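You operate a simulated robot arm through the tools that you are given. There is no shell and no other tool.

You are at the controls of a simulated robot arm. One attempt, no reset.

JOB
Centre the big coil: crank the pointer to zero.
Fine: brake handwheel to HELD first, coil lever to FREE and back, then the brake to RUN again. Where these are worked on the way, their far stop is far enough and under half their travel is too little: coil lever.

It is judged by the outcome, as a careful person would: the job done as asked, and still so three seconds after it is handed in. It fails if anything else is knocked over, pushed out of place, dropped, spilled or broken.

ROBOT AND FRAMES
A 7-joint arm with a two-finger parallel gripper on a trunk, on a base that drives. Base frame: it is fixed to the floor where the robot stands at the start and does not move with it; the origin is under the middle of the robot, x ahead of it, y to its left, z up. Units: cm, rad, N and s.
With the tool pointing down near the work surface it reaches from about 30 to 72 cm from the robot's upright axis, wherever it stands. Its first joint turns from -2.897 to 2.897 rad. Places, roughly: big coil [390, -180, 140]; black pin [350, -210, 120]; brake handwheel [290, -160, 110]; centring handwheel [320, -200, 100]; coil lever [350, -210, 140]. Payload 3.43 kg.
Tool frame: the origin (TCP) lies between the finger pads and is the grasp point; the fingertips stand 3 cm ahead of it; z points along the fingers, y is the line along which they close. The gripper opens to 9.4 cm. The fingers are 2.8 cm wide and 1 cm thick; the gripper's body (5 by 9.6 cm) begins 5.5 cm behind the TCP.
Orientation is that of the tool frame in the base frame, as a unit quaternion [x, y, z, w]. With the fingers straight down and closing along the base's y, the tool's x points along the base's -x, its y along +y and its z along -z.

CONTROLS
- The arm moves only by the tool servo_tool. Its arguments are lists of equal length, an entry for each row: "travel": the shift along the base's x, y, z in cm, a list of three; "rotation": the turn, a rotation vector about the base's x, y, z in rad, a list of three. In form: {"travel": [[dx, dy, dz], ...], "rotation": [[rx, ry, rz], ...]}. A call has 1 to 20 rows; each row is the pose to reach, as a shift and turn from the pose commanded when the call began. "hand" is the gripper command, from -1 (shut) to 1 (fully open), values between in proportion, set as the call begins (left out, the last holds). Each row takes 0.2 s and may step no farther than 5 cm and 0.15 rad from the row before; otherwise, or with a gripper value out of range, the whole call is refused. Where a pose cannot be reached the arm comes as near as it can. A force on the tool above 40 N (or 10 N above the force at the start of the call, whichever is more), or a blocked arm, ends the call early, and 0.2 s more pass. Each finger travels about 10.8 cm/s and halts on what it meets, pressing with about 25 N; the grip force reading is that of the motor and also rises with nothing between the fingers. The clock runs only during rows and for 0.2 s after the last one: add rows that repeat a pose to give the fingers time. It gives the time, the measured TCP pose, the force on the tool (base axes), the opening and the grip force at its end, in the units of the frame above (readings bear some noise), with the torque about the TCP (base axes, N m) and any sound that the robot's microphone picked up.
- Cameras (640 x 400 px; columns grow to the right, rows downward): "scene" is now at [41.39, -3.23, 126.39]; the picture's right is [0.00, -0.86, 0.51], its down [-0.46, 0.45, 0.76] and it looks along [-0.89, -0.24, -0.40] (base axes); focal length 214 px, centre (320, 200). "wrist" rides on the gripper at [7.6, 1.4, -10.3] in the tool frame; the picture's right is [-0.18, 0.98, 0.00], its down [-0.75, -0.14, -0.64] and it looks along [-0.63, -0.12, 0.77] (tool axes); focal length 243 px, centre (320, 200).
- camera(camera): a new picture of that camera. No time passes.
- slide_trunk(by): slides the trunk up (or, below 0, down) by that many cm; the arm and the scene camera ride with it, the base frame stays. It gives what a move gives, with no picture.
- base_move(legs): drives the robot by 1 to 6 legs, each [ahead, left, turn to the left] in cm, cm and rad, along the robot's own axes; the way and the turn of a leg run together, so that a leg with both is an arc; at most 150 cm and 3.142 rad a leg. The arm and the cameras ride along, it lands a little off, and it stops where it bumps. It gives what a move gives.
- head_to(pan, tilt): turns the head with the scene camera to pan (to the left, within 1.396 rad either way) and tilt (down, from -0.506 to 1.204), counted from straight ahead of the robot. It gives what a move gives.
- point_at(camera, pixels): for up to 12 pixels [column, row] of the newest picture of that camera ("zoom" is the newest enlarged one), the place [x, y, z] in the base frame of the surface seen there, good to about 0.2 cm. No time passes.
- inspect(camera, box): a new picture of the part [left, top, right, bottom] of that camera's present view, enlarged. No time passes.
- job_done(): hands the job in; it is judged then, once.

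Leave the gripper open and the arm clear of the work at the hand-in unless told otherwise.

The tools are called after ">>>" as a command line: name --argument value ..., lists and objects as JSON in quotes. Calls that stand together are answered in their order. servo_tool: Moves the arm, as the interface text tells. Its arguments: {"type":"object","properties":{"travel":{"type":"array"},"rotation":{"type":"array"},"hand":{"type":"number"}},"required":["travel","rotation"]} The other tools are called the same way: slide_trunk (by) slides the trunk up or down; base_move (legs) drives the base; head_to (pan, tilt) turns the head that bears the scene camera; camera (camera) takes a picture; point_at (camera, pixels) gives the place of the surface under pixels of a picture; inspect (camera, box) takes an enlarged picture of a part of a camera's view; job_done () hands the job in.

At the start:

```text
time: 0.0
eef_pos: [39.94, -0.01, 118.9]
tcp_rot: [0.0, 1.0, 0.001, 0.0]
force: [0.2, -0.1, 0.7]
ft_torque: [0.0, -0.02, -0.01]
gripper_width: 9.4
grasp_force: 0.1
trunk travel left (down, up): [-27.5, 31.5]
robot x, y, heading: [-0.23, -0.18, 0.003]
head pan, tilt: [-0.536, 1.093]
```

scene: 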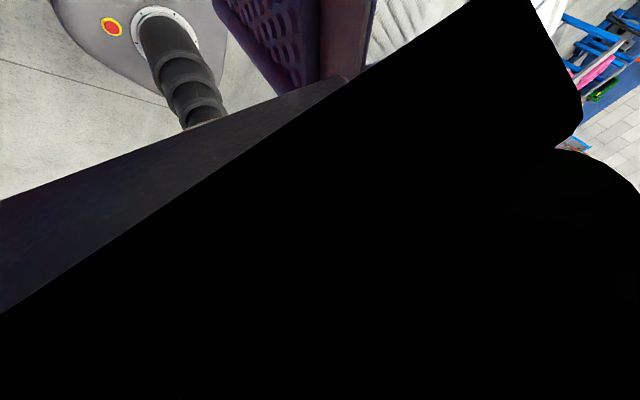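
wrist: 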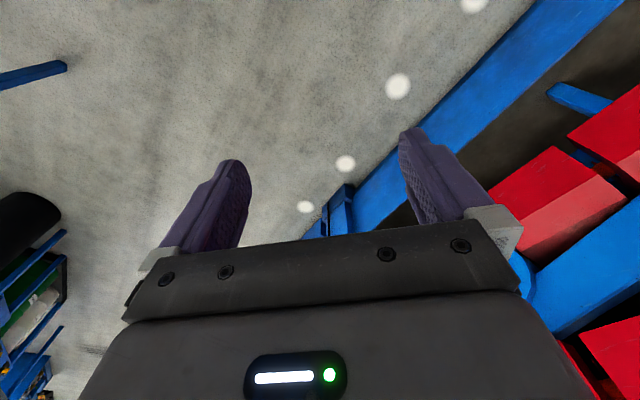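

The scene picture is mostly blocked by something black and close to the camera. I'll turn the head straight ahead with a slight down tilt to look around.

>>> head_to --pan -0.5 --tilt 0.2

>>> camera --camera "scene"

```text
time: 1.2
eef_pos: [39.85, -0.01, 118.98]
tcp_rot: [0.001, 1.0, -0.001, 0.0]
force: [-0.5, 0.1, -0.2]
ft_torque: [-0.01, -0.02, 0.0]
gripper_width: 9.42
grasp_force: 0.0
trunk travel left (down, up): [-27.5, 31.5]
robot x, y, heading: [-0.07, -0.12, -0.003]
head pan, tilt: [-0.499, 0.201]
```

```text
taken
```

scene: 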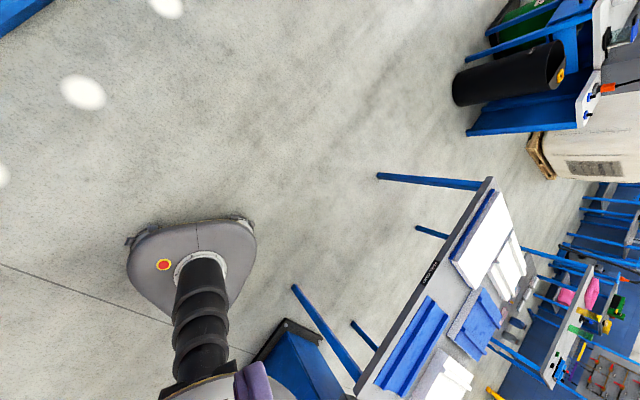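

The head seems to be mounted pitched down: tilt 0 looks at the floor and the picture is rolled. A negative tilt should look ahead, so I'll aim it at the front right with the minimum tilt.

>>> head_to --pan -1.0 --tilt -0.506

>>> camera --camera "scene"

>>> camera --camera "wrist"

```text
time: 2.3
eef_pos: [39.84, 0.1, 118.91]
tcp_rot: [0.0, 1.0, -0.001, 0.0]
force: [0.3, -0.3, 0.3]
ft_torque: [0.0, -0.02, 0.01]
gripper_width: 9.4
grasp_force: 0.2
trunk travel left (down, up): [-27.5, 31.5]
robot x, y, heading: [-0.03, -0.16, -0.0]
head pan, tilt: [-1.0, -0.499]
```

```text
taken
```

scene: 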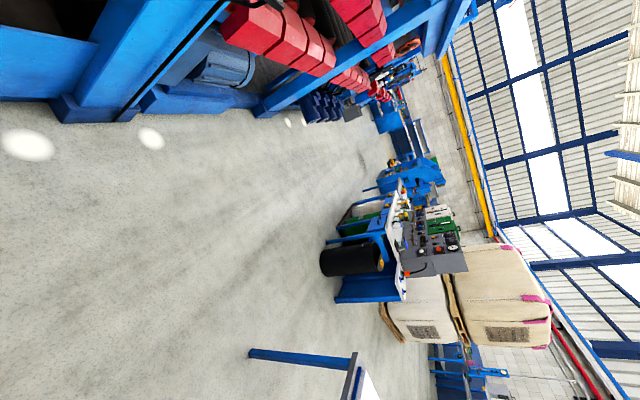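

```text
taken
```

wrist: 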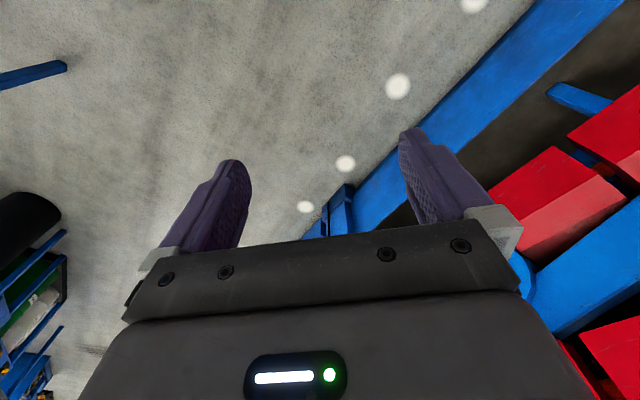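

The view is rolled, so world "up" is picture right. A panel-like stand shows around (420,230). I'll enlarge it and measure some places.

>>> inspect --camera "scene" --box '[320, 140, 480, 320]'

>>> point_at --camera "scene" --pixels '[[423, 240], [435, 215], [400, 250], [350, 260], [370, 290], [420, 180], [380, 165], [430, 325], [300, 360], [80, 105], [260, 105], [450, 250]]'

```text
2.22 times, centred on (400, 230) of scene
```

zoom: 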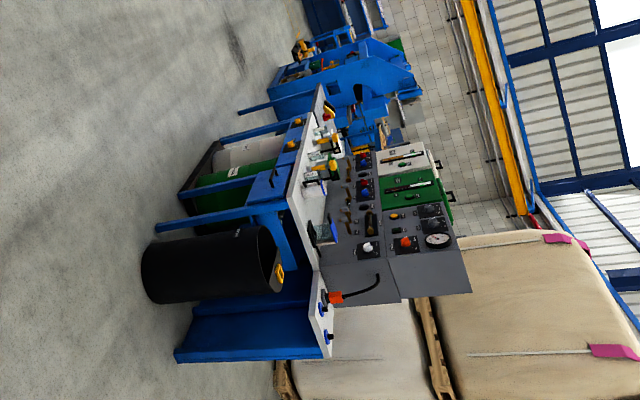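

```text
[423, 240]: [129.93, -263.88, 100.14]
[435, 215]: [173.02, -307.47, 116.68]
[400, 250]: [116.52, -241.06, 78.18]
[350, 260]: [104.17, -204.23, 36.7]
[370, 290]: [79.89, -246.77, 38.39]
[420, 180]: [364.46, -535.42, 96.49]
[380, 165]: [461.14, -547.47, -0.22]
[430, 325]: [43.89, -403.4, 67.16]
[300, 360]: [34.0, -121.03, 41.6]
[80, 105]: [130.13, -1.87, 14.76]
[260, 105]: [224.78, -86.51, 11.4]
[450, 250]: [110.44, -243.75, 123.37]
```

That stand is at about (130,-264), so it isn't the target. By my projection the target machine should be near (385,60), so I'll enlarge that part.

>>> inspect --camera "scene" --box '[280, 0, 472, 120]'

>>> point_at --camera "scene" --pixels '[[385, 65], [382, 84], [400, 30], [360, 80], [375, 115], [400, 95], [330, 105], [310, 60], [430, 180], [355, 25], [430, 30], [250, 110]]'

```text
3.33 times, centred on (376, 60) of scene
```

zoom: 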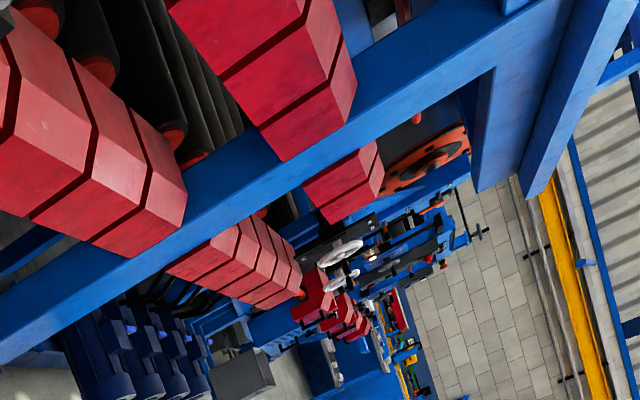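

```text
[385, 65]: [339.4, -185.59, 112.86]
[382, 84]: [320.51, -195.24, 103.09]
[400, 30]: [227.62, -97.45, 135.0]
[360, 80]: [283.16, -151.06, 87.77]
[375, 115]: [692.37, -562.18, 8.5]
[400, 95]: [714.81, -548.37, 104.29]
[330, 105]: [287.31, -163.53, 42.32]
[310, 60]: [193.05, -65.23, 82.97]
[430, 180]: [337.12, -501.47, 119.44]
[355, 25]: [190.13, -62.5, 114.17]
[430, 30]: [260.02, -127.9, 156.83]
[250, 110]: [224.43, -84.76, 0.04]
```

The machine with the red rollers runs diagonally, and the handwheels at its far end show at about (385,65) and (382,84). Measured places are (320,-195,103) and (339,-186,113), and its operator side faces (-x,-y). I'll turn right 0.785 and drive along the aisle, well clear of both sides.

>>> base_move --legs '[[0, 0, -0.785], [130, 0, 0]]'

>>> head_to --pan 1.1 --tilt -0.506

>>> camera --camera "scene"

```text
time: 10.8
eef_pos: [120.09, -118.11, 118.98]
tcp_rot: [0.377, 0.926, 0.001, 0.0]
force: [0.2, 0.9, 0.2]
ft_torque: [-0.01, -0.02, 0.02]
gripper_width: 9.42
grasp_force: 0.1
trunk travel left (down, up): [-27.5, 31.5]
robot x, y, heading: [91.14, -90.25, -0.77]
head pan, tilt: [-1.0, -0.499]
```

```text
time: 12.8
eef_pos: [120.08, -117.96, 118.9]
tcp_rot: [0.376, 0.927, 0.0, -0.001]
force: [-0.9, 0.1, 0.6]
ft_torque: [0.0, 0.0, 0.02]
gripper_width: 9.4
grasp_force: 0.1
trunk travel left (down, up): [-27.5, 31.5]
robot x, y, heading: [91.41, -90.29, -0.769]
head pan, tilt: [1.1, -0.499]
```

```text
taken
```

scene: 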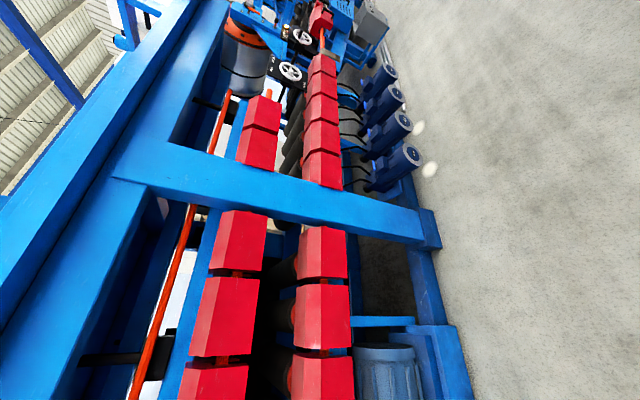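

I'm at (91,-90) and the machine is on my left, with world "up" now picture left. Next I'll measure the parts at the top of the picture: the wheels at (290,72) and (303,37), the motors, and the grey box.

>>> point_at --camera "scene" --pixels '[[290, 70], [302, 36], [412, 155], [388, 72], [375, 25], [430, 350], [240, 70], [320, 15], [430, 130], [500, 50]]'

>>> inspect --camera "scene" --box '[220, 0, 412, 120]'

```text
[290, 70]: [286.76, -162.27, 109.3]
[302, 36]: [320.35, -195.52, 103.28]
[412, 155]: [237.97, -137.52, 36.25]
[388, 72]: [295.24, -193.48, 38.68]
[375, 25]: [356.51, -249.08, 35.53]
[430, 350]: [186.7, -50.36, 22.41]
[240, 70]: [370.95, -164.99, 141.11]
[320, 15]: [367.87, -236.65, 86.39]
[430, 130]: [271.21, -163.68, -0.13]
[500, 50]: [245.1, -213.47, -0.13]
```

```text
3.33 times, centred on (316, 60) of scene
```

zoom: 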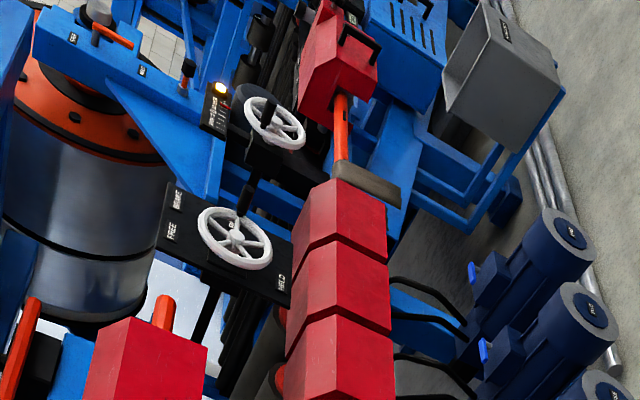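

The zoom shows the brake wheel at (287,-162,109) on a plate marked BRAKE/FREE/HELD, and the centring wheel at (320,-195.5,103). The aisle ahead is clear, so I'll drive on alongside the machine.

>>> base_move --legs '[[140, 0, 0]]'

>>> head_to --pan 1.35 --tilt -0.3

>>> camera --camera "scene"

```text
time: 19.8
eef_pos: [220.98, -216.61, 118.97]
tcp_rot: [0.379, 0.926, 0.0, 0.0]
force: [-0.1, 0.5, 0.5]
ft_torque: [0.0, 0.0, -0.02]
gripper_width: 9.44
grasp_force: 0.1
trunk travel left (down, up): [-27.5, 31.5]
robot x, y, heading: [192.81, -188.88, -0.775]
head pan, tilt: [1.1, -0.499]
```

```text
time: 20.6
eef_pos: [220.95, -216.58, 118.92]
tcp_rot: [0.378, 0.926, 0.0, -0.001]
force: [0.6, 0.2, 0.8]
ft_torque: [0.01, 0.04, -0.02]
gripper_width: 9.4
grasp_force: 0.2
trunk travel left (down, up): [-27.5, 31.5]
robot x, y, heading: [192.36, -188.62, -0.777]
head pan, tilt: [1.349, -0.3]
```

```text
taken
```

scene: 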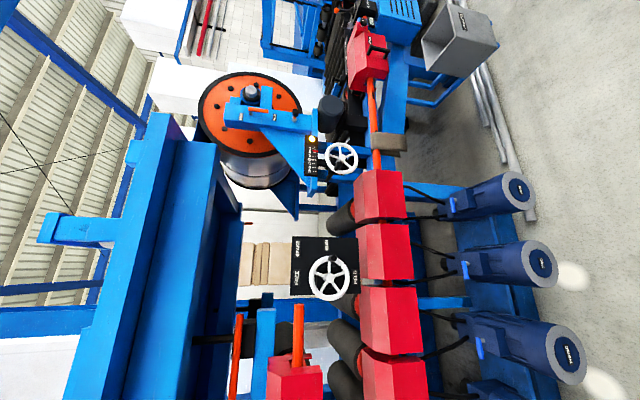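

Now the layout is clear: brake wheel at (330,278), centring wheel at (341,158), and the coil with its swing arm at (250,120). I'll enlarge both areas to read labels, the pointer and the pin.

>>> inspect --camera "scene" --box '[260, 220, 400, 310]'

>>> inspect --camera "scene" --box '[200, 70, 376, 190]'

>>> point_at --camera "scene" --pixels '[[330, 278], [311, 278], [330, 257], [341, 158], [341, 142], [312, 140], [312, 165], [295, 113], [272, 113], [232, 115], [250, 93], [300, 245]]'

```text
4.44 times, centred on (330, 265) of scene
```

zoom: 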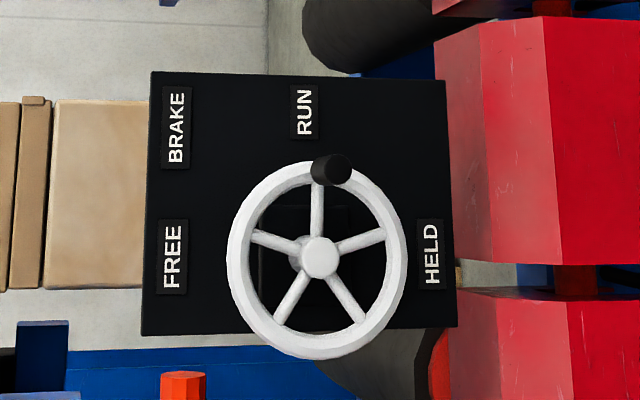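

```text
3.33 times, centred on (288, 130) of scene
```

zoom: 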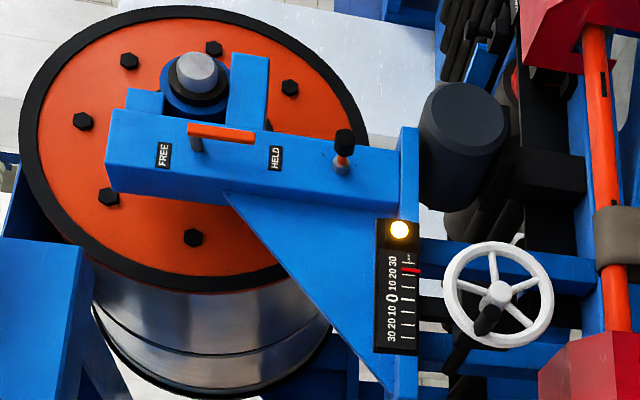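

```text
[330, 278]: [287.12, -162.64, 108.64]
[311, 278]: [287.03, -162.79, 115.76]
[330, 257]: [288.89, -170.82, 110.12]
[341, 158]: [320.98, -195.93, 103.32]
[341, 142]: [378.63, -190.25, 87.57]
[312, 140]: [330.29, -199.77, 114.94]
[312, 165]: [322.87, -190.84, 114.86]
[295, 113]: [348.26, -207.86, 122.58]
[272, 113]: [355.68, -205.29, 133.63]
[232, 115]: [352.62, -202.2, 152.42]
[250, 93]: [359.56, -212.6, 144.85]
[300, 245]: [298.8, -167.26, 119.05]
```

The brake wheel's black knob points to RUN, which is 3 o'clock when facing the machine. FREE is at 12 and HELD at 6. The pointer is red and sits between 20 and 30 on the right. Before driving closer I'll measure clearances to the motors, the grey box and the wheel rims.

>>> point_at --camera "scene" --pixels '[[515, 190], [540, 262], [566, 355], [525, 250], [495, 45], [440, 50], [535, 210], [460, 230]]'

>>> head_to --pan 0.3 --tilt 0.5

>>> camera --camera "scene"

```text
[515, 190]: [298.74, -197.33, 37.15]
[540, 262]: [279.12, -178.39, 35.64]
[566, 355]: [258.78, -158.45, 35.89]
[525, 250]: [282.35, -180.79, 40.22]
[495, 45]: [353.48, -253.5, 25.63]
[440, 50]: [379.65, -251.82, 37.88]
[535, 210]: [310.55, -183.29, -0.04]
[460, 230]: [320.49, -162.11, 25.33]
```

```text
time: 21.9
eef_pos: [220.86, -216.64, 119.02]
tcp_rot: [0.378, 0.926, 0.0, 0.0]
force: [-0.3, 0.5, 0.1]
ft_torque: [0.0, -0.02, 0.0]
gripper_width: 9.4
grasp_force: 0.0
trunk travel left (down, up): [-27.5, 31.5]
robot x, y, heading: [192.32, -188.81, -0.773]
head pan, tilt: [0.3, 0.499]
```

```text
taken
```

scene: 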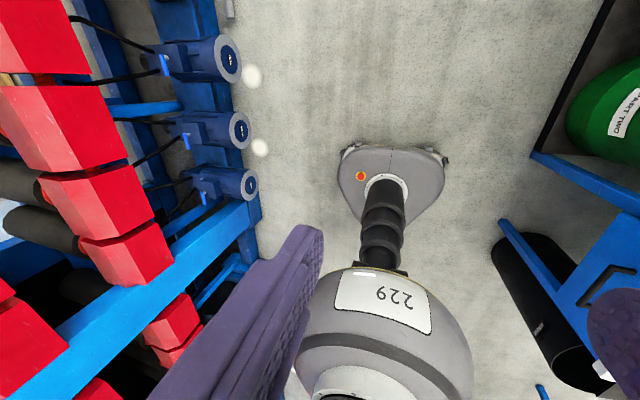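

The motor ends are at v≈71 cm across the aisle from the start line. I'll measure my own base footprint in this picture.

>>> point_at --camera "scene" --pixels '[[340, 155], [447, 160], [395, 150], [352, 210], [437, 205], [375, 200], [388, 260], [385, 300], [390, 370], [330, 340], [460, 330], [250, 320]]'

```text
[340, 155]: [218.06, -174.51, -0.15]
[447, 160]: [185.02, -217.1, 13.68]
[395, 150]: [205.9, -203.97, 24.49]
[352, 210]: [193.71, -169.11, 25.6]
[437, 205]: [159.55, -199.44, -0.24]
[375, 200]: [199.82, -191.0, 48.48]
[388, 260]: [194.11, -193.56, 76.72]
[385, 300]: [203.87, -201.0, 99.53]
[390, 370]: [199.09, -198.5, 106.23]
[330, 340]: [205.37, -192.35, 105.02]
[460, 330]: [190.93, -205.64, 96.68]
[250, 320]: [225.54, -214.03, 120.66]
```

My base is about 25 cm to each side, so standing at v≈34 leaves about 10 cm to the motors and puts the wheels about 54 cm from the axis. I'll drive 40 ahead and then 31 to the left.

>>> base_move --legs '[[40, 0, -0.012], [0, 31, 0]]'

>>> head_to --pan 1.35 --tilt 0.3

>>> camera --camera "scene"

```text
time: 26.1
eef_pos: [271.16, -222.89, 118.99]
tcp_rot: [0.383, 0.924, -0.001, 0.0]
force: [0.6, -0.7, -0.6]
ft_torque: [-0.02, 0.01, -0.01]
gripper_width: 9.42
grasp_force: 0.0
trunk travel left (down, up): [-27.5, 31.5]
robot x, y, heading: [242.72, -194.77, -0.785]
head pan, tilt: [0.3, 0.499]
```

```text
time: 27.4
eef_pos: [271.18, -222.98, 118.97]
tcp_rot: [0.383, 0.924, 0.0, 0.0]
force: [0.4, 0.3, 0.9]
ft_torque: [-0.01, 0.01, -0.01]
gripper_width: 9.39
grasp_force: 0.1
trunk travel left (down, up): [-27.5, 31.5]
robot x, y, heading: [242.84, -194.87, -0.788]
head pan, tilt: [1.349, 0.3]
```

```text
taken
```

scene: 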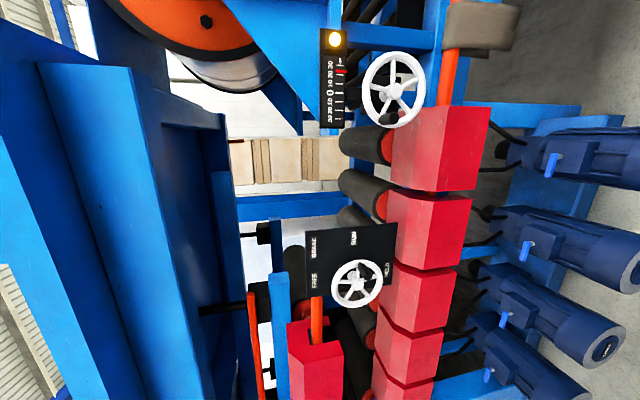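

The robot is at u≈309.5, v≈34. The arm needs more room for a horizontal tool, so I'll back off 10 cm to the right. Then I'll swing the arm to the left in small steps, turning the fingers to point at the machine.

>>> base_move --legs '[[0, -10, 0]]'

```text
time: 28.5
eef_pos: [263.92, -230.11, 118.92]
tcp_rot: [0.383, 0.924, 0.001, 0.001]
force: [-0.4, -0.8, -0.1]
ft_torque: [0.01, -0.03, 0.01]
gripper_width: 9.43
grasp_force: 0.1
trunk travel left (down, up): [-27.5, 31.5]
robot x, y, heading: [235.99, -201.51, -0.787]
head pan, tilt: [1.349, 0.3]
```

The robot is at u≈309, v≈24. Next come 12 rows that swing the TCP around to the left and pitch the fingers from down to pointing at the machine, a +1.571 rad turn about the aisle axis.

>>> servo_tool --travel '[[3.02, 3.39, 0], [5.64, 7.09, 0], [7.81, 11.07, 0], [10.0, 15.1, 0], [11.74, 19.41, 0], [13.48, 23.89, 0], [14.21, 28.28, 0], [14.98, 32.83, 0], [15.24, 37.53, 0], [15.22, 41.58, 0], [15.6, 45.12, 0], [15.2, 48.57, 0], [15.2, 48.57, 0]]' --rotation '[[0.0926, -0.0926, 0], [0.1851, -0.1851, 0], [0.2777, -0.2777, 0], [0.3702, -0.3702, 0], [0.4628, -0.4628, 0], [0.5554, -0.5554, 0], [0.6479, -0.6479, 0], [0.7405, -0.7405, 0], [0.833, -0.833, 0], [0.9256, -0.9256, 0], [1.0181, -1.0181, 0], [1.1107, -1.1107, 0], [1.1107, -1.1107, 0]]'

>>> camera --camera "scene"

>>> camera --camera "wrist"

```text
time: 31.3
eef_pos: [279.08, -181.5, 118.96]
tcp_rot: [0.272, 0.652, 0.653, 0.271]
force: [0.6, -0.2, 0.9]
ft_torque: [0.06, -0.02, 0.0]
gripper_width: 9.38
grasp_force: 0.1
trunk travel left (down, up): [-27.5, 31.5]
robot x, y, heading: [235.98, -201.9, -0.786]
head pan, tilt: [1.349, 0.3]
```

```text
taken
```

scene: 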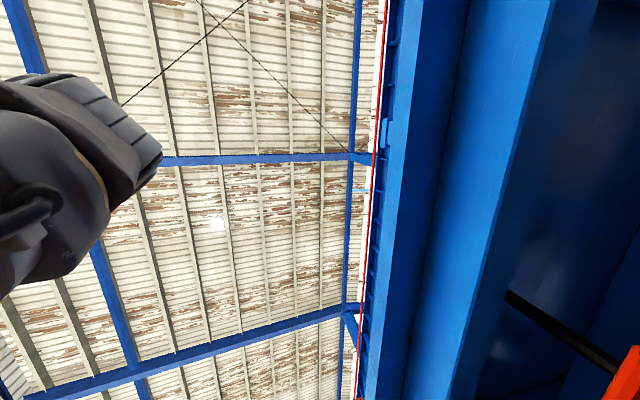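

```text
taken
```

wrist: 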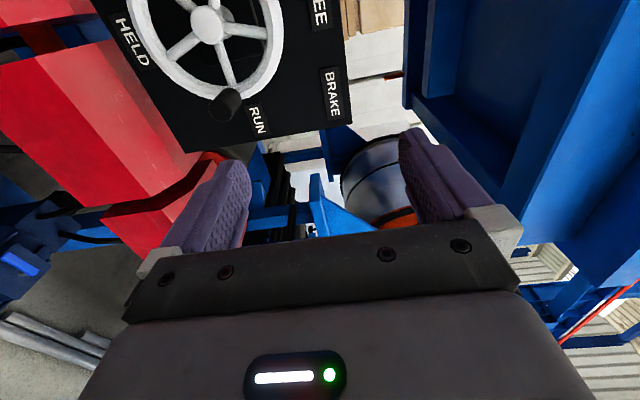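

The scene camera evidently rides with the hand: after the arm move it looks at the ceiling. I'll point the head straight ahead along the fingers.

>>> head_to --pan 0 --tilt 0.0

>>> camera --camera "scene"

```text
time: 32.8
eef_pos: [279.25, -181.47, 118.95]
tcp_rot: [0.272, 0.653, 0.654, 0.27]
force: [-0.5, -0.7, -0.3]
ft_torque: [-0.01, -0.02, -0.01]
gripper_width: 9.39
grasp_force: 0.1
trunk travel left (down, up): [-27.5, 31.5]
robot x, y, heading: [236.08, -202.02, -0.788]
head pan, tilt: [0.0, 0.0]
```

```text
taken
```

scene: 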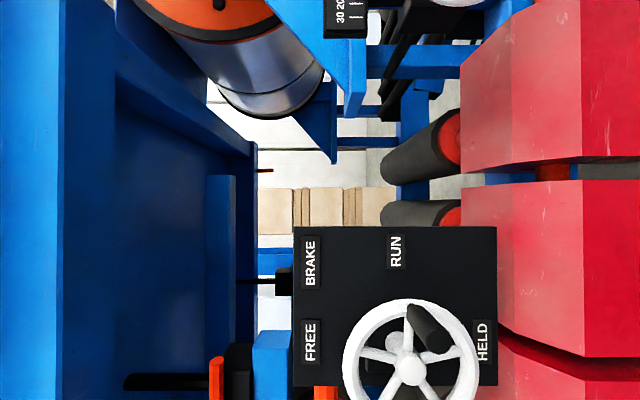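

Now I have a good view facing the machine, with picture right being world down. I'll measure the knob, hub, rim and plate.

>>> inspect --camera "scene" --box '[320, 280, 512, 400]'

>>> point_at --camera "scene" --pixels '[[413, 312], [425, 330], [435, 345], [440, 348], [411, 368], [410, 303], [348, 358], [470, 355], [390, 320], [480, 340], [310, 340], [396, 250]]'

```text
3.33 times, centred on (416, 340) of scene
```

zoom: 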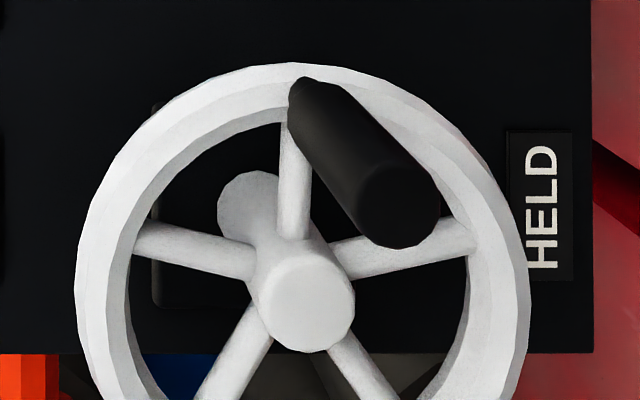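

```text
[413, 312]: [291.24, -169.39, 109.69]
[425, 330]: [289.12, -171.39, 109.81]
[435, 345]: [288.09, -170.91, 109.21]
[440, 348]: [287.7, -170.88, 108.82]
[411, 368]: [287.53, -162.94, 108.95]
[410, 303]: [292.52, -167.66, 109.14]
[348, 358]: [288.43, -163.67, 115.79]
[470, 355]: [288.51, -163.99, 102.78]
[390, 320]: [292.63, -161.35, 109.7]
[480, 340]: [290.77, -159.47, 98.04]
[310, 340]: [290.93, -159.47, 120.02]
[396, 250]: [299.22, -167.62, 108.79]
```

The hub is at u≈318.4, z≈109, and the knob sticks out to v≈82.6. I'll pin down the knob's end face more precisely.

>>> point_at --camera "scene" --pixels '[[440, 342], [432, 342], [447, 342], [440, 334], [440, 350], [436, 336], [444, 347], [420, 332], [428, 316], [415, 308], [405, 308]]'

```text
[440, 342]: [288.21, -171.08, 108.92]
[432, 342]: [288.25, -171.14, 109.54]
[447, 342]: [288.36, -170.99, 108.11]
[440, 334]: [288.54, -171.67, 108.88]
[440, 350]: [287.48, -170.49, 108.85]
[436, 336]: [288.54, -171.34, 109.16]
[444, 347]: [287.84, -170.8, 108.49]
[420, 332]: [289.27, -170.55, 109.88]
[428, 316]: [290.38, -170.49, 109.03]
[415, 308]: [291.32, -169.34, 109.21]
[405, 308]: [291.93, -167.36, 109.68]
```

The knob's end face centre is at (288.2,-171.1,108.9), it is about 2 cm thick, and it runs to the rim at v≈88. I'll come down to its height and a few cm closer, then check alignment.

>>> servo_tool --travel '[[-0.35, 0.35, -4.8], [-0.707, 0.707, -9.4], [-0.707, 0.707, -10.05], [2.12, 3.54, -10.05], [2.12, 3.54, -10.05]]' --rotation '[[0, 0, 0], [0, 0, 0], [0, 0, 0], [0, 0, 0], [0, 0, 0]]' --hand 0.1

>>> camera --camera "scene"

>>> camera --camera "wrist"

```text
time: 34.0
eef_pos: [281.36, -177.84, 108.94]
tcp_rot: [0.271, 0.653, 0.654, 0.27]
force: [0.9, -0.1, 0.1]
ft_torque: [-0.01, -0.01, -0.04]
gripper_width: 5.17
grasp_force: 0.1
trunk travel left (down, up): [-27.5, 31.5]
robot x, y, heading: [235.78, -201.89, -0.787]
head pan, tilt: [0.0, 0.0]
```

```text
taken
```

scene: 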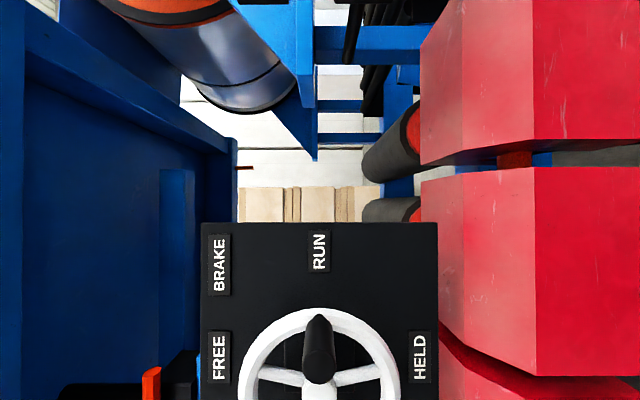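

```text
taken
```

wrist: 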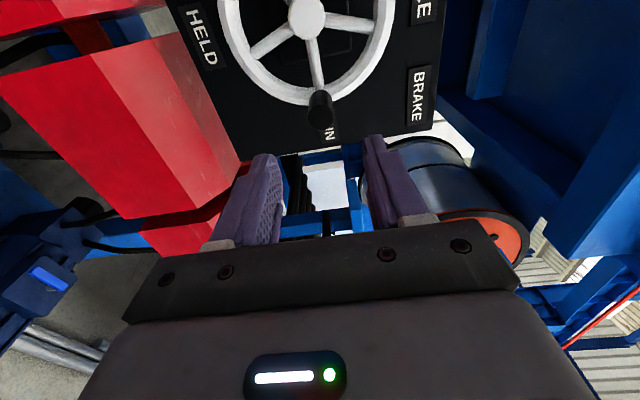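

The knob is centred in height at column 320 in both pictures. TCP v is 73.2, so I'll advance 10.3 cm toward the machine to straddle it.

>>> servo_tool --travel '[[2.12, 2.12, 0], [4.24, 4.24, 0], [5.8, 5.8, 0], [7.28, 7.28, 0], [7.28, 7.28, 0]]' --rotation '[[0, 0, 0], [0, 0, 0], [0, 0, 0], [0, 0, 0], [0, 0, 0]]'

>>> camera --camera "wrist"

>>> camera --camera "scene"

```text
time: 35.2
eef_pos: [288.63, -170.65, 108.9]
tcp_rot: [0.271, 0.653, 0.653, 0.27]
force: [0.8, 0.4, 1.2]
ft_torque: [0.03, 0.01, -0.02]
gripper_width: 5.16
grasp_force: 0.1
trunk travel left (down, up): [-27.5, 31.5]
robot x, y, heading: [235.59, -201.81, -0.787]
head pan, tilt: [0.0, 0.0]
```

```text
taken
```

wrist: 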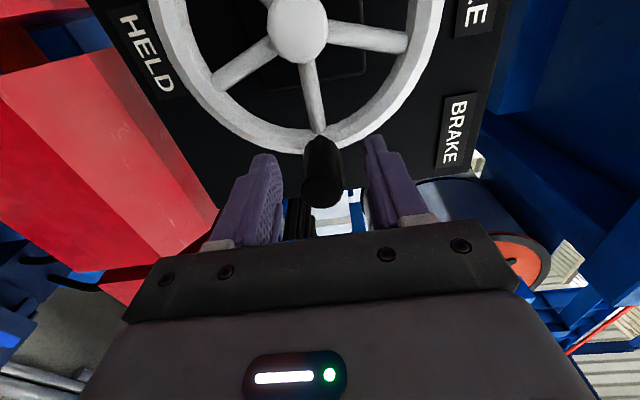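

```text
taken
```

scene: 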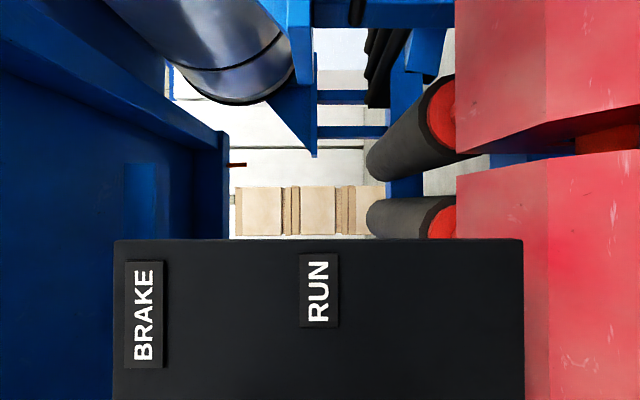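

The fingers straddle the knob, which sits between them in the wrist picture at about (322,175). Closing the gripper on it.

>>> servo_tool --travel '[[0, 0, 0], [0, 0, 0], [0, 0, 0]]' --rotation '[[0, 0, 0], [0, 0, 0], [0, 0, 0]]' --hand -1

```text
time: 36.0
eef_pos: [288.61, -170.64, 109.04]
tcp_rot: [0.271, 0.653, 0.653, 0.27]
force: [1.2, 0.9, 0.9]
ft_torque: [0.11, 0.0, -0.1]
gripper_width: 2.26
grasp_force: 44.5
trunk travel left (down, up): [-27.5, 31.5]
robot x, y, heading: [235.58, -201.72, -0.786]
head pan, tilt: [0.0, 0.0]
```

The knob is gripped, opening 2.26 cm. I'll move it along a 6.25 cm arc from 3 o'clock down to 6 o'clock, which is RUN to HELD, keeping the hand's orientation.

>>> servo_tool --travel '[[-0.054, 0.054, -0.978], [-0.216, 0.216, -1.931], [-0.482, 0.482, -2.837], [-0.844, 0.844, -3.674], [-1.295, 1.295, -4.419], [-1.822, 1.822, -5.056], [-2.413, 2.413, -5.569], [-3.054, 3.054, -5.944], [-3.728, 3.728, -6.173], [-4.419, 4.419, -6.25], [-4.419, 4.419, -6.25]]' --rotation '[[0, 0, 0], [0, 0, 0], [0, 0, 0], [0, 0, 0], [0, 0, 0], [0, 0, 0], [0, 0, 0], [0, 0, 0], [0, 0, 0], [0, 0, 0], [0, 0, 0]]'

>>> camera --camera "wrist"

>>> camera --camera "scene"

```text
time: 38.4
eef_pos: [284.17, -166.38, 102.41]
tcp_rot: [0.273, 0.654, 0.652, 0.27]
force: [3.9, -11.0, -11.6]
ft_torque: [1.05, -0.32, -1.25]
gripper_width: 2.25
grasp_force: 45.2
trunk travel left (down, up): [-27.5, 31.5]
robot x, y, heading: [235.43, -202.03, -0.789]
head pan, tilt: [0.0, 0.0]
```

```text
taken
```

wrist: 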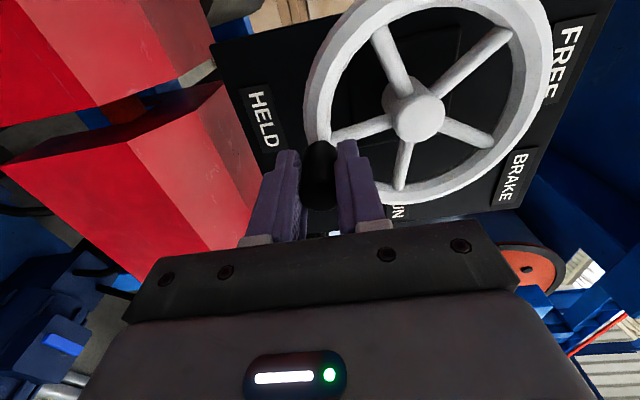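

```text
taken
```

scene: 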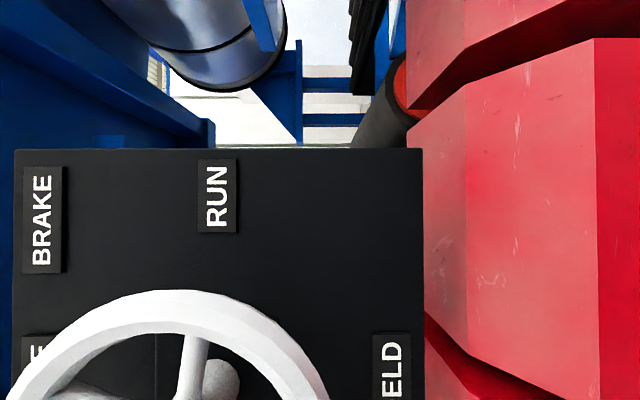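

The TCP is now under the hub and the force has risen to about 16 N. I'll tilt the head to check the wheel angle.

>>> head_to --pan 0 --tilt 0.7

>>> camera --camera "scene"

>>> inspect --camera "wrist" --box '[220, 0, 540, 200]'

```text
time: 39.5
eef_pos: [284.33, -166.41, 102.42]
tcp_rot: [0.272, 0.654, 0.652, 0.268]
force: [-5.1, -19.7, -28.3]
ft_torque: [0.79, -0.03, -1.22]
gripper_width: 2.28
grasp_force: 44.4
trunk travel left (down, up): [-27.5, 31.5]
robot x, y, heading: [235.85, -201.97, -0.788]
head pan, tilt: [0.0, 0.7]
```

```text
taken
```

scene: 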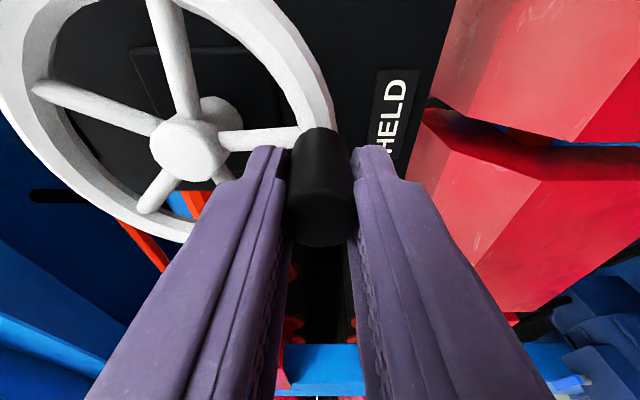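

```text
2.00 times, centred on (380, 100) of wrist
```

zoom: 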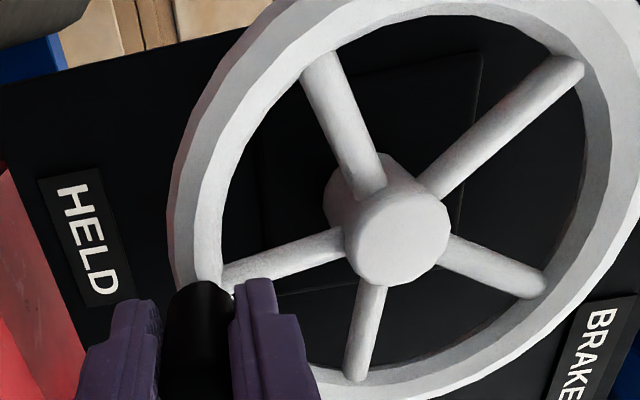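

The knob spoke looks to point straight at HELD. I'll measure the hub, spoke and knob places to get the angle.

>>> point_at --camera "scene" --pixels '[[185, 150], [210, 118], [250, 138], [285, 136], [322, 135], [322, 240], [395, 110], [172, 60], [90, 100], [150, 190]]'

```text
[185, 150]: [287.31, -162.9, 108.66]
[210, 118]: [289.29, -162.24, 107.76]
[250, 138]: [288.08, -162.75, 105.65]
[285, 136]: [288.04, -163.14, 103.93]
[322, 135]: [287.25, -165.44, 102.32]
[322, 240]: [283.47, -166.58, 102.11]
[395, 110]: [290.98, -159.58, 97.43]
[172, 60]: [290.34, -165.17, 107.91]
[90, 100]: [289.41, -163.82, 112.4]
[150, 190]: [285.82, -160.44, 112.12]
```

The hub is at (u 318.35, z 108.7) and the knob at (u 318.2, z 102.1), so the wheel is at about -91°, which is on HELD. I'll open the fingers and check that it stays.

>>> servo_tool --travel '[[0, 0, -0.15], [0, 0, -0.15], [0, 0, -0.15]]' --rotation '[[0, 0, 0], [0, 0, 0], [0, 0, 0]]' --hand 0.1

>>> camera --camera "scene"

```text
time: 40.3
eef_pos: [284.06, -166.19, 102.57]
tcp_rot: [0.271, 0.653, 0.654, 0.27]
force: [-0.2, -0.4, 0.2]
ft_torque: [0.01, 0.01, 0.02]
gripper_width: 5.18
grasp_force: 0.1
trunk travel left (down, up): [-27.5, 31.5]
robot x, y, heading: [235.91, -201.66, -0.781]
head pan, tilt: [0.0, 0.7]
```

```text
taken
```

scene: 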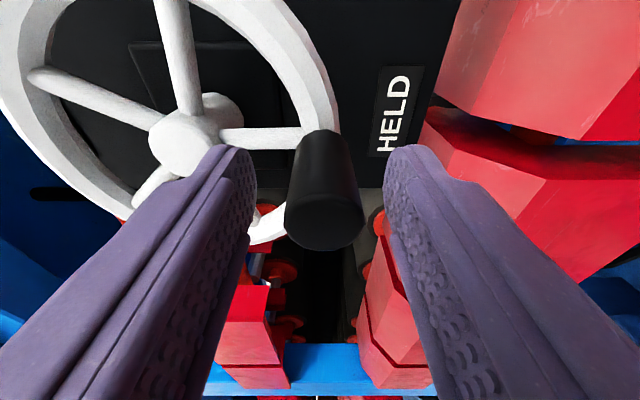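

The wheel stayed on HELD. I'll retract 13 cm straight back and look again.

>>> servo_tool --travel '[[-2.5, -2.5, 0], [-5.5, -5.5, 0], [-8.5, -8.5, 0], [-9.5, -9.5, 0], [-9.5, -9.5, 0]]' --rotation '[[0, 0, 0], [0, 0, 0], [0, 0, 0], [0, 0, 0], [0, 0, 0]]' --hand 1

>>> head_to --pan 0 --tilt 0.2

>>> camera --camera "scene"

```text
time: 41.5
eef_pos: [274.61, -175.82, 102.54]
tcp_rot: [0.271, 0.654, 0.653, 0.271]
force: [0.2, 0.1, -0.1]
ft_torque: [0.0, -0.02, -0.02]
gripper_width: 9.39
grasp_force: 0.0
trunk travel left (down, up): [-27.5, 31.5]
robot x, y, heading: [235.65, -201.93, -0.789]
head pan, tilt: [0.0, 0.7]
```

```text
time: 42.4
eef_pos: [274.59, -175.81, 102.45]
tcp_rot: [0.271, 0.653, 0.654, 0.27]
force: [-0.1, 0.1, 0.2]
ft_torque: [0.03, -0.01, -0.03]
gripper_width: 9.41
grasp_force: 0.1
trunk travel left (down, up): [-27.5, 31.5]
robot x, y, heading: [235.99, -201.74, -0.789]
head pan, tilt: [0.0, 0.201]
```

```text
taken
```

scene: 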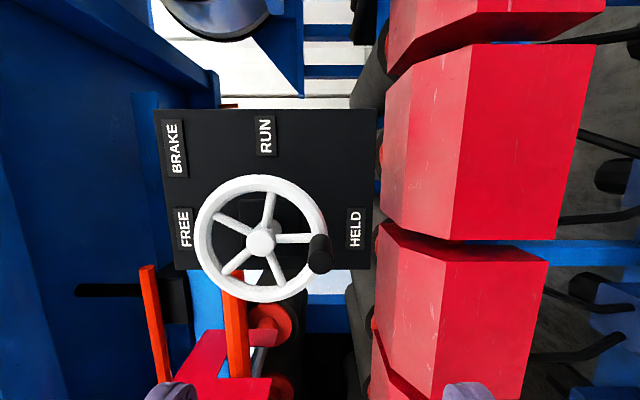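

Brake is at HELD. Next is the coil lever: I'll raise the hand to about z 125 and drive 55 cm ahead, since the path at v≈70 is clear of wheels and knobs.

>>> servo_tool --travel '[[0, 0, 4.5], [0, 0, 9], [0, 0, 13.5], [0, 0, 18], [0, 0, 22.5], [0, 0, 27], [0, 0, 27]]' --rotation '[[0, 0, 0], [0, 0, 0], [0, 0, 0], [0, 0, 0], [0, 0, 0], [0, 0, 0], [0, 0, 0]]'

>>> base_move --legs '[[50, 0, 0]]'

>>> head_to --pan 0 --tilt 0

>>> camera --camera "scene"

```text
time: 44.0
eef_pos: [276.11, -175.89, 126.9]
tcp_rot: [0.269, 0.657, 0.652, 0.268]
force: [-0.5, 0.7, 0.5]
ft_torque: [0.01, -0.05, -0.01]
gripper_width: 9.39
grasp_force: 0.1
out of reach, approached as far as the arm can: row 4, 5, 6, 7
trunk travel left (down, up): [-27.5, 31.5]
robot x, y, heading: [235.82, -202.24, -0.786]
head pan, tilt: [0.0, 0.201]
```

```text
time: 47.0
eef_pos: [311.28, -211.02, 126.74]
tcp_rot: [0.268, 0.657, 0.652, 0.267]
force: [0.5, -0.1, 0.1]
ft_torque: [0.01, 0.01, -0.01]
gripper_width: 9.38
grasp_force: 0.0
trunk travel left (down, up): [-27.5, 31.5]
robot x, y, heading: [270.99, -237.04, -0.785]
head pan, tilt: [0.0, 0.201]
```

```text
time: 47.7
eef_pos: [311.2, -210.94, 126.91]
tcp_rot: [0.269, 0.657, 0.652, 0.268]
force: [0.2, 0.8, 0.2]
ft_torque: [-0.02, -0.03, 0.0]
gripper_width: 9.41
grasp_force: 0.1
trunk travel left (down, up): [-27.5, 31.5]
robot x, y, heading: [270.61, -236.78, -0.782]
head pan, tilt: [0.0, 0.0]
```

```text
taken
```

scene: 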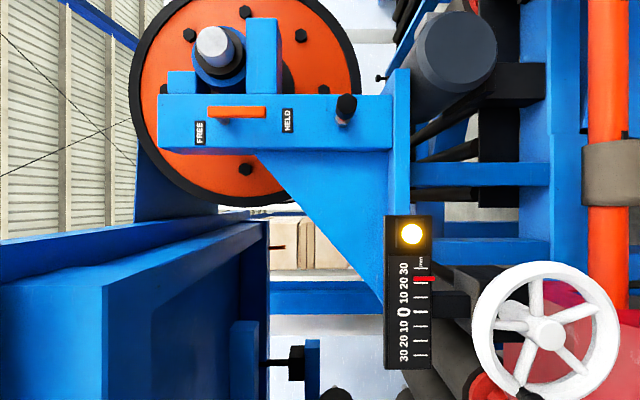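

Now the scale, lever and pin are all in view. I'll enlarge both areas and measure.

>>> inspect --camera "scene" --box '[150, 60, 410, 222]'

>>> inspect --camera "scene" --box '[370, 205, 530, 385]'

>>> point_at --camera "scene" --pixels '[[213, 111], [235, 111], [262, 112], [238, 103], [346, 108], [346, 118], [200, 132], [288, 120], [175, 110], [300, 105], [424, 279], [404, 312]]'

```text
2.46 times, centred on (280, 141) of scene
```

zoom: 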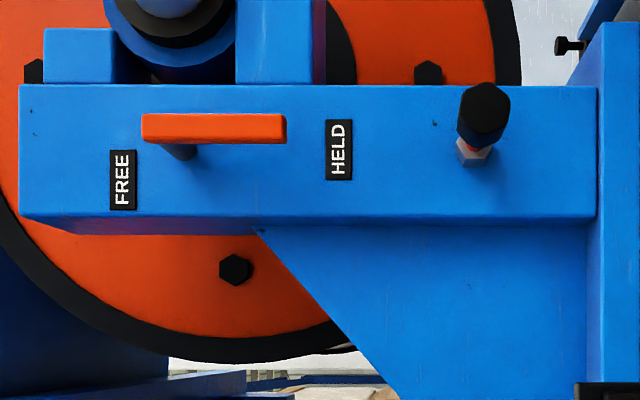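

```text
2.22 times, centred on (450, 295) of scene
```

zoom: 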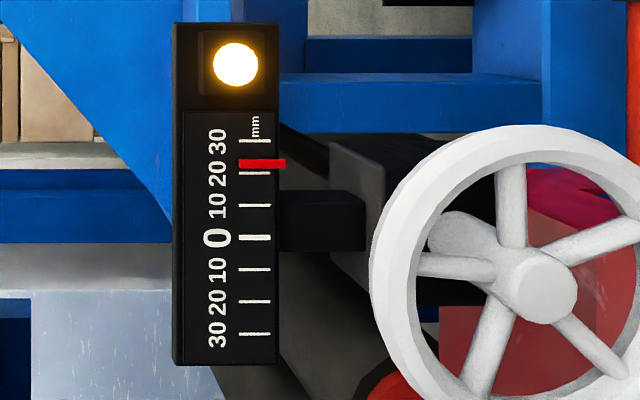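

```text
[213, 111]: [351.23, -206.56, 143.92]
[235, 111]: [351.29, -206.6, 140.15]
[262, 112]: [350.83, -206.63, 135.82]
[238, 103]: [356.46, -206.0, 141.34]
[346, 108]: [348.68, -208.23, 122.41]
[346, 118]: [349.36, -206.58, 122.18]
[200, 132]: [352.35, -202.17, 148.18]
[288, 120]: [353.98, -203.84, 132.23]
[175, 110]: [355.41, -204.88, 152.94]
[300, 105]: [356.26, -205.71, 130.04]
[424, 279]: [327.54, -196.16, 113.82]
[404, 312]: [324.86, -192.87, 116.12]
```

The pointer reads about +23 mm on the right side. The coil lever is an orange bar at z 133–145, u≈394, v≈102, standing off the blue beam face (v≈106) on a grey post near its upper end. The bar's free end is at HELD. I'll check the post position more precisely.

>>> point_at --camera "scene" --pixels '[[222, 121], [225, 123], [209, 107], [209, 116], [266, 107], [266, 117], [230, 125], [197, 140], [203, 123], [285, 130], [290, 110], [338, 122]]'

>>> slide_trunk --by 14

>>> base_move --legs '[[28, 0, 0], [0, 5, 0]]'

>>> camera --camera "scene"

>>> camera --camera "wrist"

```text
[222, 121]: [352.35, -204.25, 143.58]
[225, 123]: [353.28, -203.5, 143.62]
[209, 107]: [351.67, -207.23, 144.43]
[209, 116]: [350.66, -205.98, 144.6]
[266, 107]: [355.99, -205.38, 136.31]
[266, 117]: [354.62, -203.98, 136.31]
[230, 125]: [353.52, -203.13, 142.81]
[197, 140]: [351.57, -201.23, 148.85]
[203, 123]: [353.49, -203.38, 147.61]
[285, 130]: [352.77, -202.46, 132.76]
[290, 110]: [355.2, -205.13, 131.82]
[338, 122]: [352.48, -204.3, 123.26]
```

```text
time: 49.4
eef_pos: [311.18, -210.96, 140.8]
tcp_rot: [0.269, 0.657, 0.652, 0.266]
force: [-0.4, 0.0, -0.5]
ft_torque: [-0.02, 0.02, -0.03]
gripper_width: 9.4
grasp_force: 0.0
trunk travel left (down, up): [-41.5, 17.5]
robot x, y, heading: [271.04, -236.94, -0.788]
head pan, tilt: [0.0, 0.0]
```

```text
time: 51.8
eef_pos: [334.93, -227.26, 140.57]
tcp_rot: [0.27, 0.657, 0.651, 0.268]
force: [0.2, 0.9, -0.5]
ft_torque: [0.01, 0.0, 0.0]
gripper_width: 9.41
grasp_force: 0.0
trunk travel left (down, up): [-41.5, 17.5]
robot x, y, heading: [294.5, -253.62, -0.791]
head pan, tilt: [0.0, 0.0]
```

```text
taken
```

scene: 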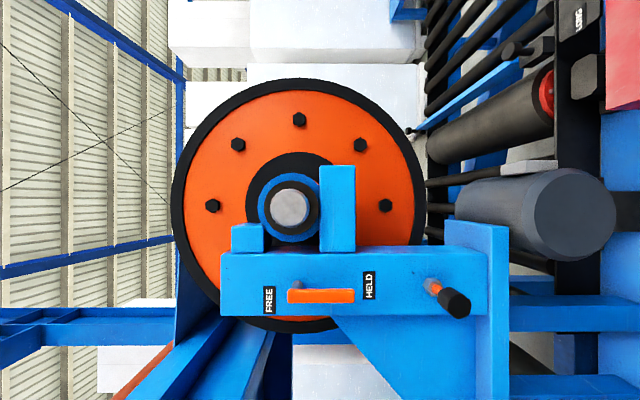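

```text
taken
```

wrist: 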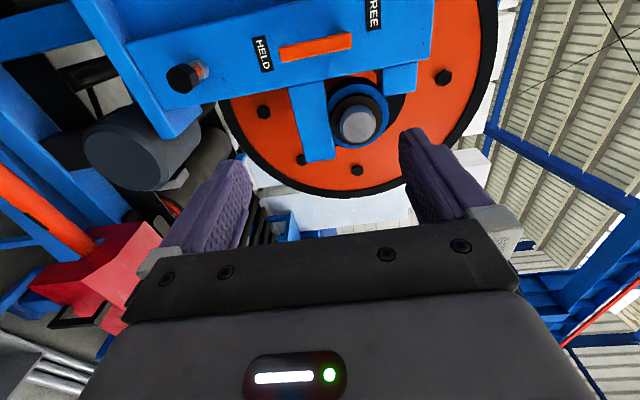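

I'm at u≈387.7 with a straight-on view of the lever and pin. I'll enlarge to understand them.

>>> inspect --camera "scene" --box '[210, 230, 402, 350]'

>>> inspect --camera "scene" --box '[390, 250, 502, 320]'

>>> inspect --camera "wrist" --box '[120, 0, 440, 120]'

```text
3.33 times, centred on (306, 290) of scene
```

zoom: 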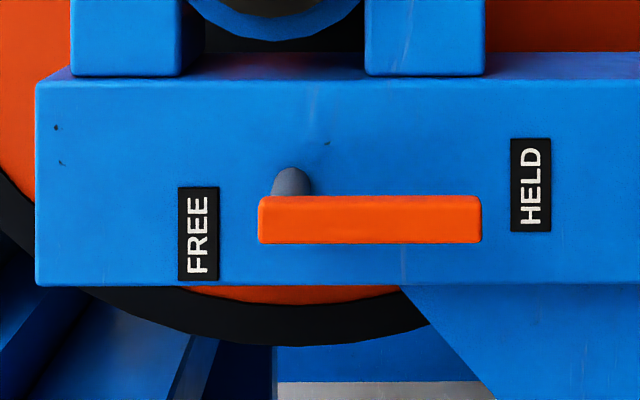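

```text
5.71 times, centred on (446, 285) of scene
```

zoom: 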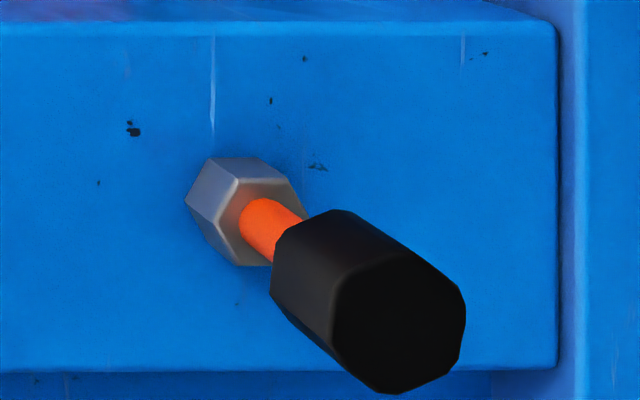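

```text
2.00 times, centred on (280, 60) of wrist
```

zoom: 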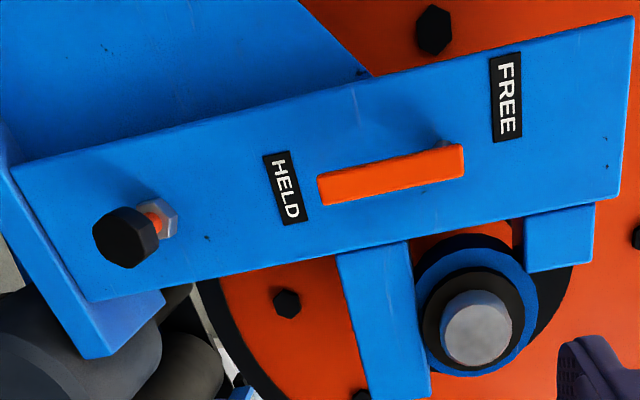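

The lever pivots on the grey post near its upper end (z≈143.5), with its free end pointing down at HELD. The index pin stays untouched. I'll measure the hub, blocks and bar to check clearance.

>>> point_at --camera "scene" --pixels '[[290, 208], [263, 205], [337, 200], [246, 238], [455, 305], [290, 290], [352, 302], [352, 290], [320, 302], [320, 296], [295, 286], [370, 285]]'

```text
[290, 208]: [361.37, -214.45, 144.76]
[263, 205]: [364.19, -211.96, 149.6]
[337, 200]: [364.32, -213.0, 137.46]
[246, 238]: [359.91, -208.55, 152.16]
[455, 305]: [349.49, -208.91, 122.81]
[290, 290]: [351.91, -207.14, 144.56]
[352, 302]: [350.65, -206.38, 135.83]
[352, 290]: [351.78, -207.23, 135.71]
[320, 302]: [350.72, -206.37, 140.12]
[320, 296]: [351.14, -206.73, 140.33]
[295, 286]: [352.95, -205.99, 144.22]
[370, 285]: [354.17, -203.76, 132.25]
```

The bar runs from z 135.4 to 145 at u≈394.5 with its front face at v≈102, pivoted at z≈143.8. I'll close the fingers, place them on the far (+u) side of the bar's lower end, and push it round clockwise. First a small move to settle height and check the commanded pose.

>>> servo_tool --travel '[[0, 0, -1.6], [0, 0, -3.3], [1.5, 1.5, -3.3], [4.5, 4.5, -3.3], [7.0, 7.0, -3.3], [7.0, 7.0, -3.3]]' --rotation '[[0, 0, 0], [0, 0, 0], [0, 0, 0], [0, 0, 0], [0, 0, 0], [0, 0, 0]]' --hand -1

>>> camera --camera "wrist"

```text
time: 53.2
eef_pos: [341.19, -222.47, 139.38]
tcp_rot: [0.265, 0.658, 0.653, 0.265]
force: [-1.1, 0.9, 0.3]
ft_torque: [0.01, 0.02, -0.07]
gripper_width: 0.0
grasp_force: 25.2
out of reach, approached as far as the arm can: row 4, 5, 6
trunk travel left (down, up): [-41.5, 17.5]
robot x, y, heading: [294.24, -253.32, -0.786]
head pan, tilt: [0.0, 0.0]
```

```text
taken
```

wrist: 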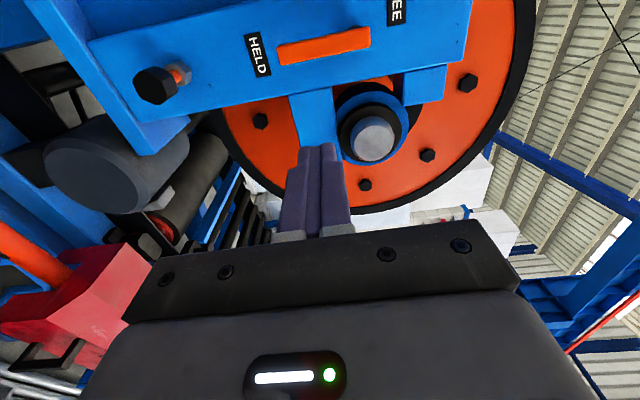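

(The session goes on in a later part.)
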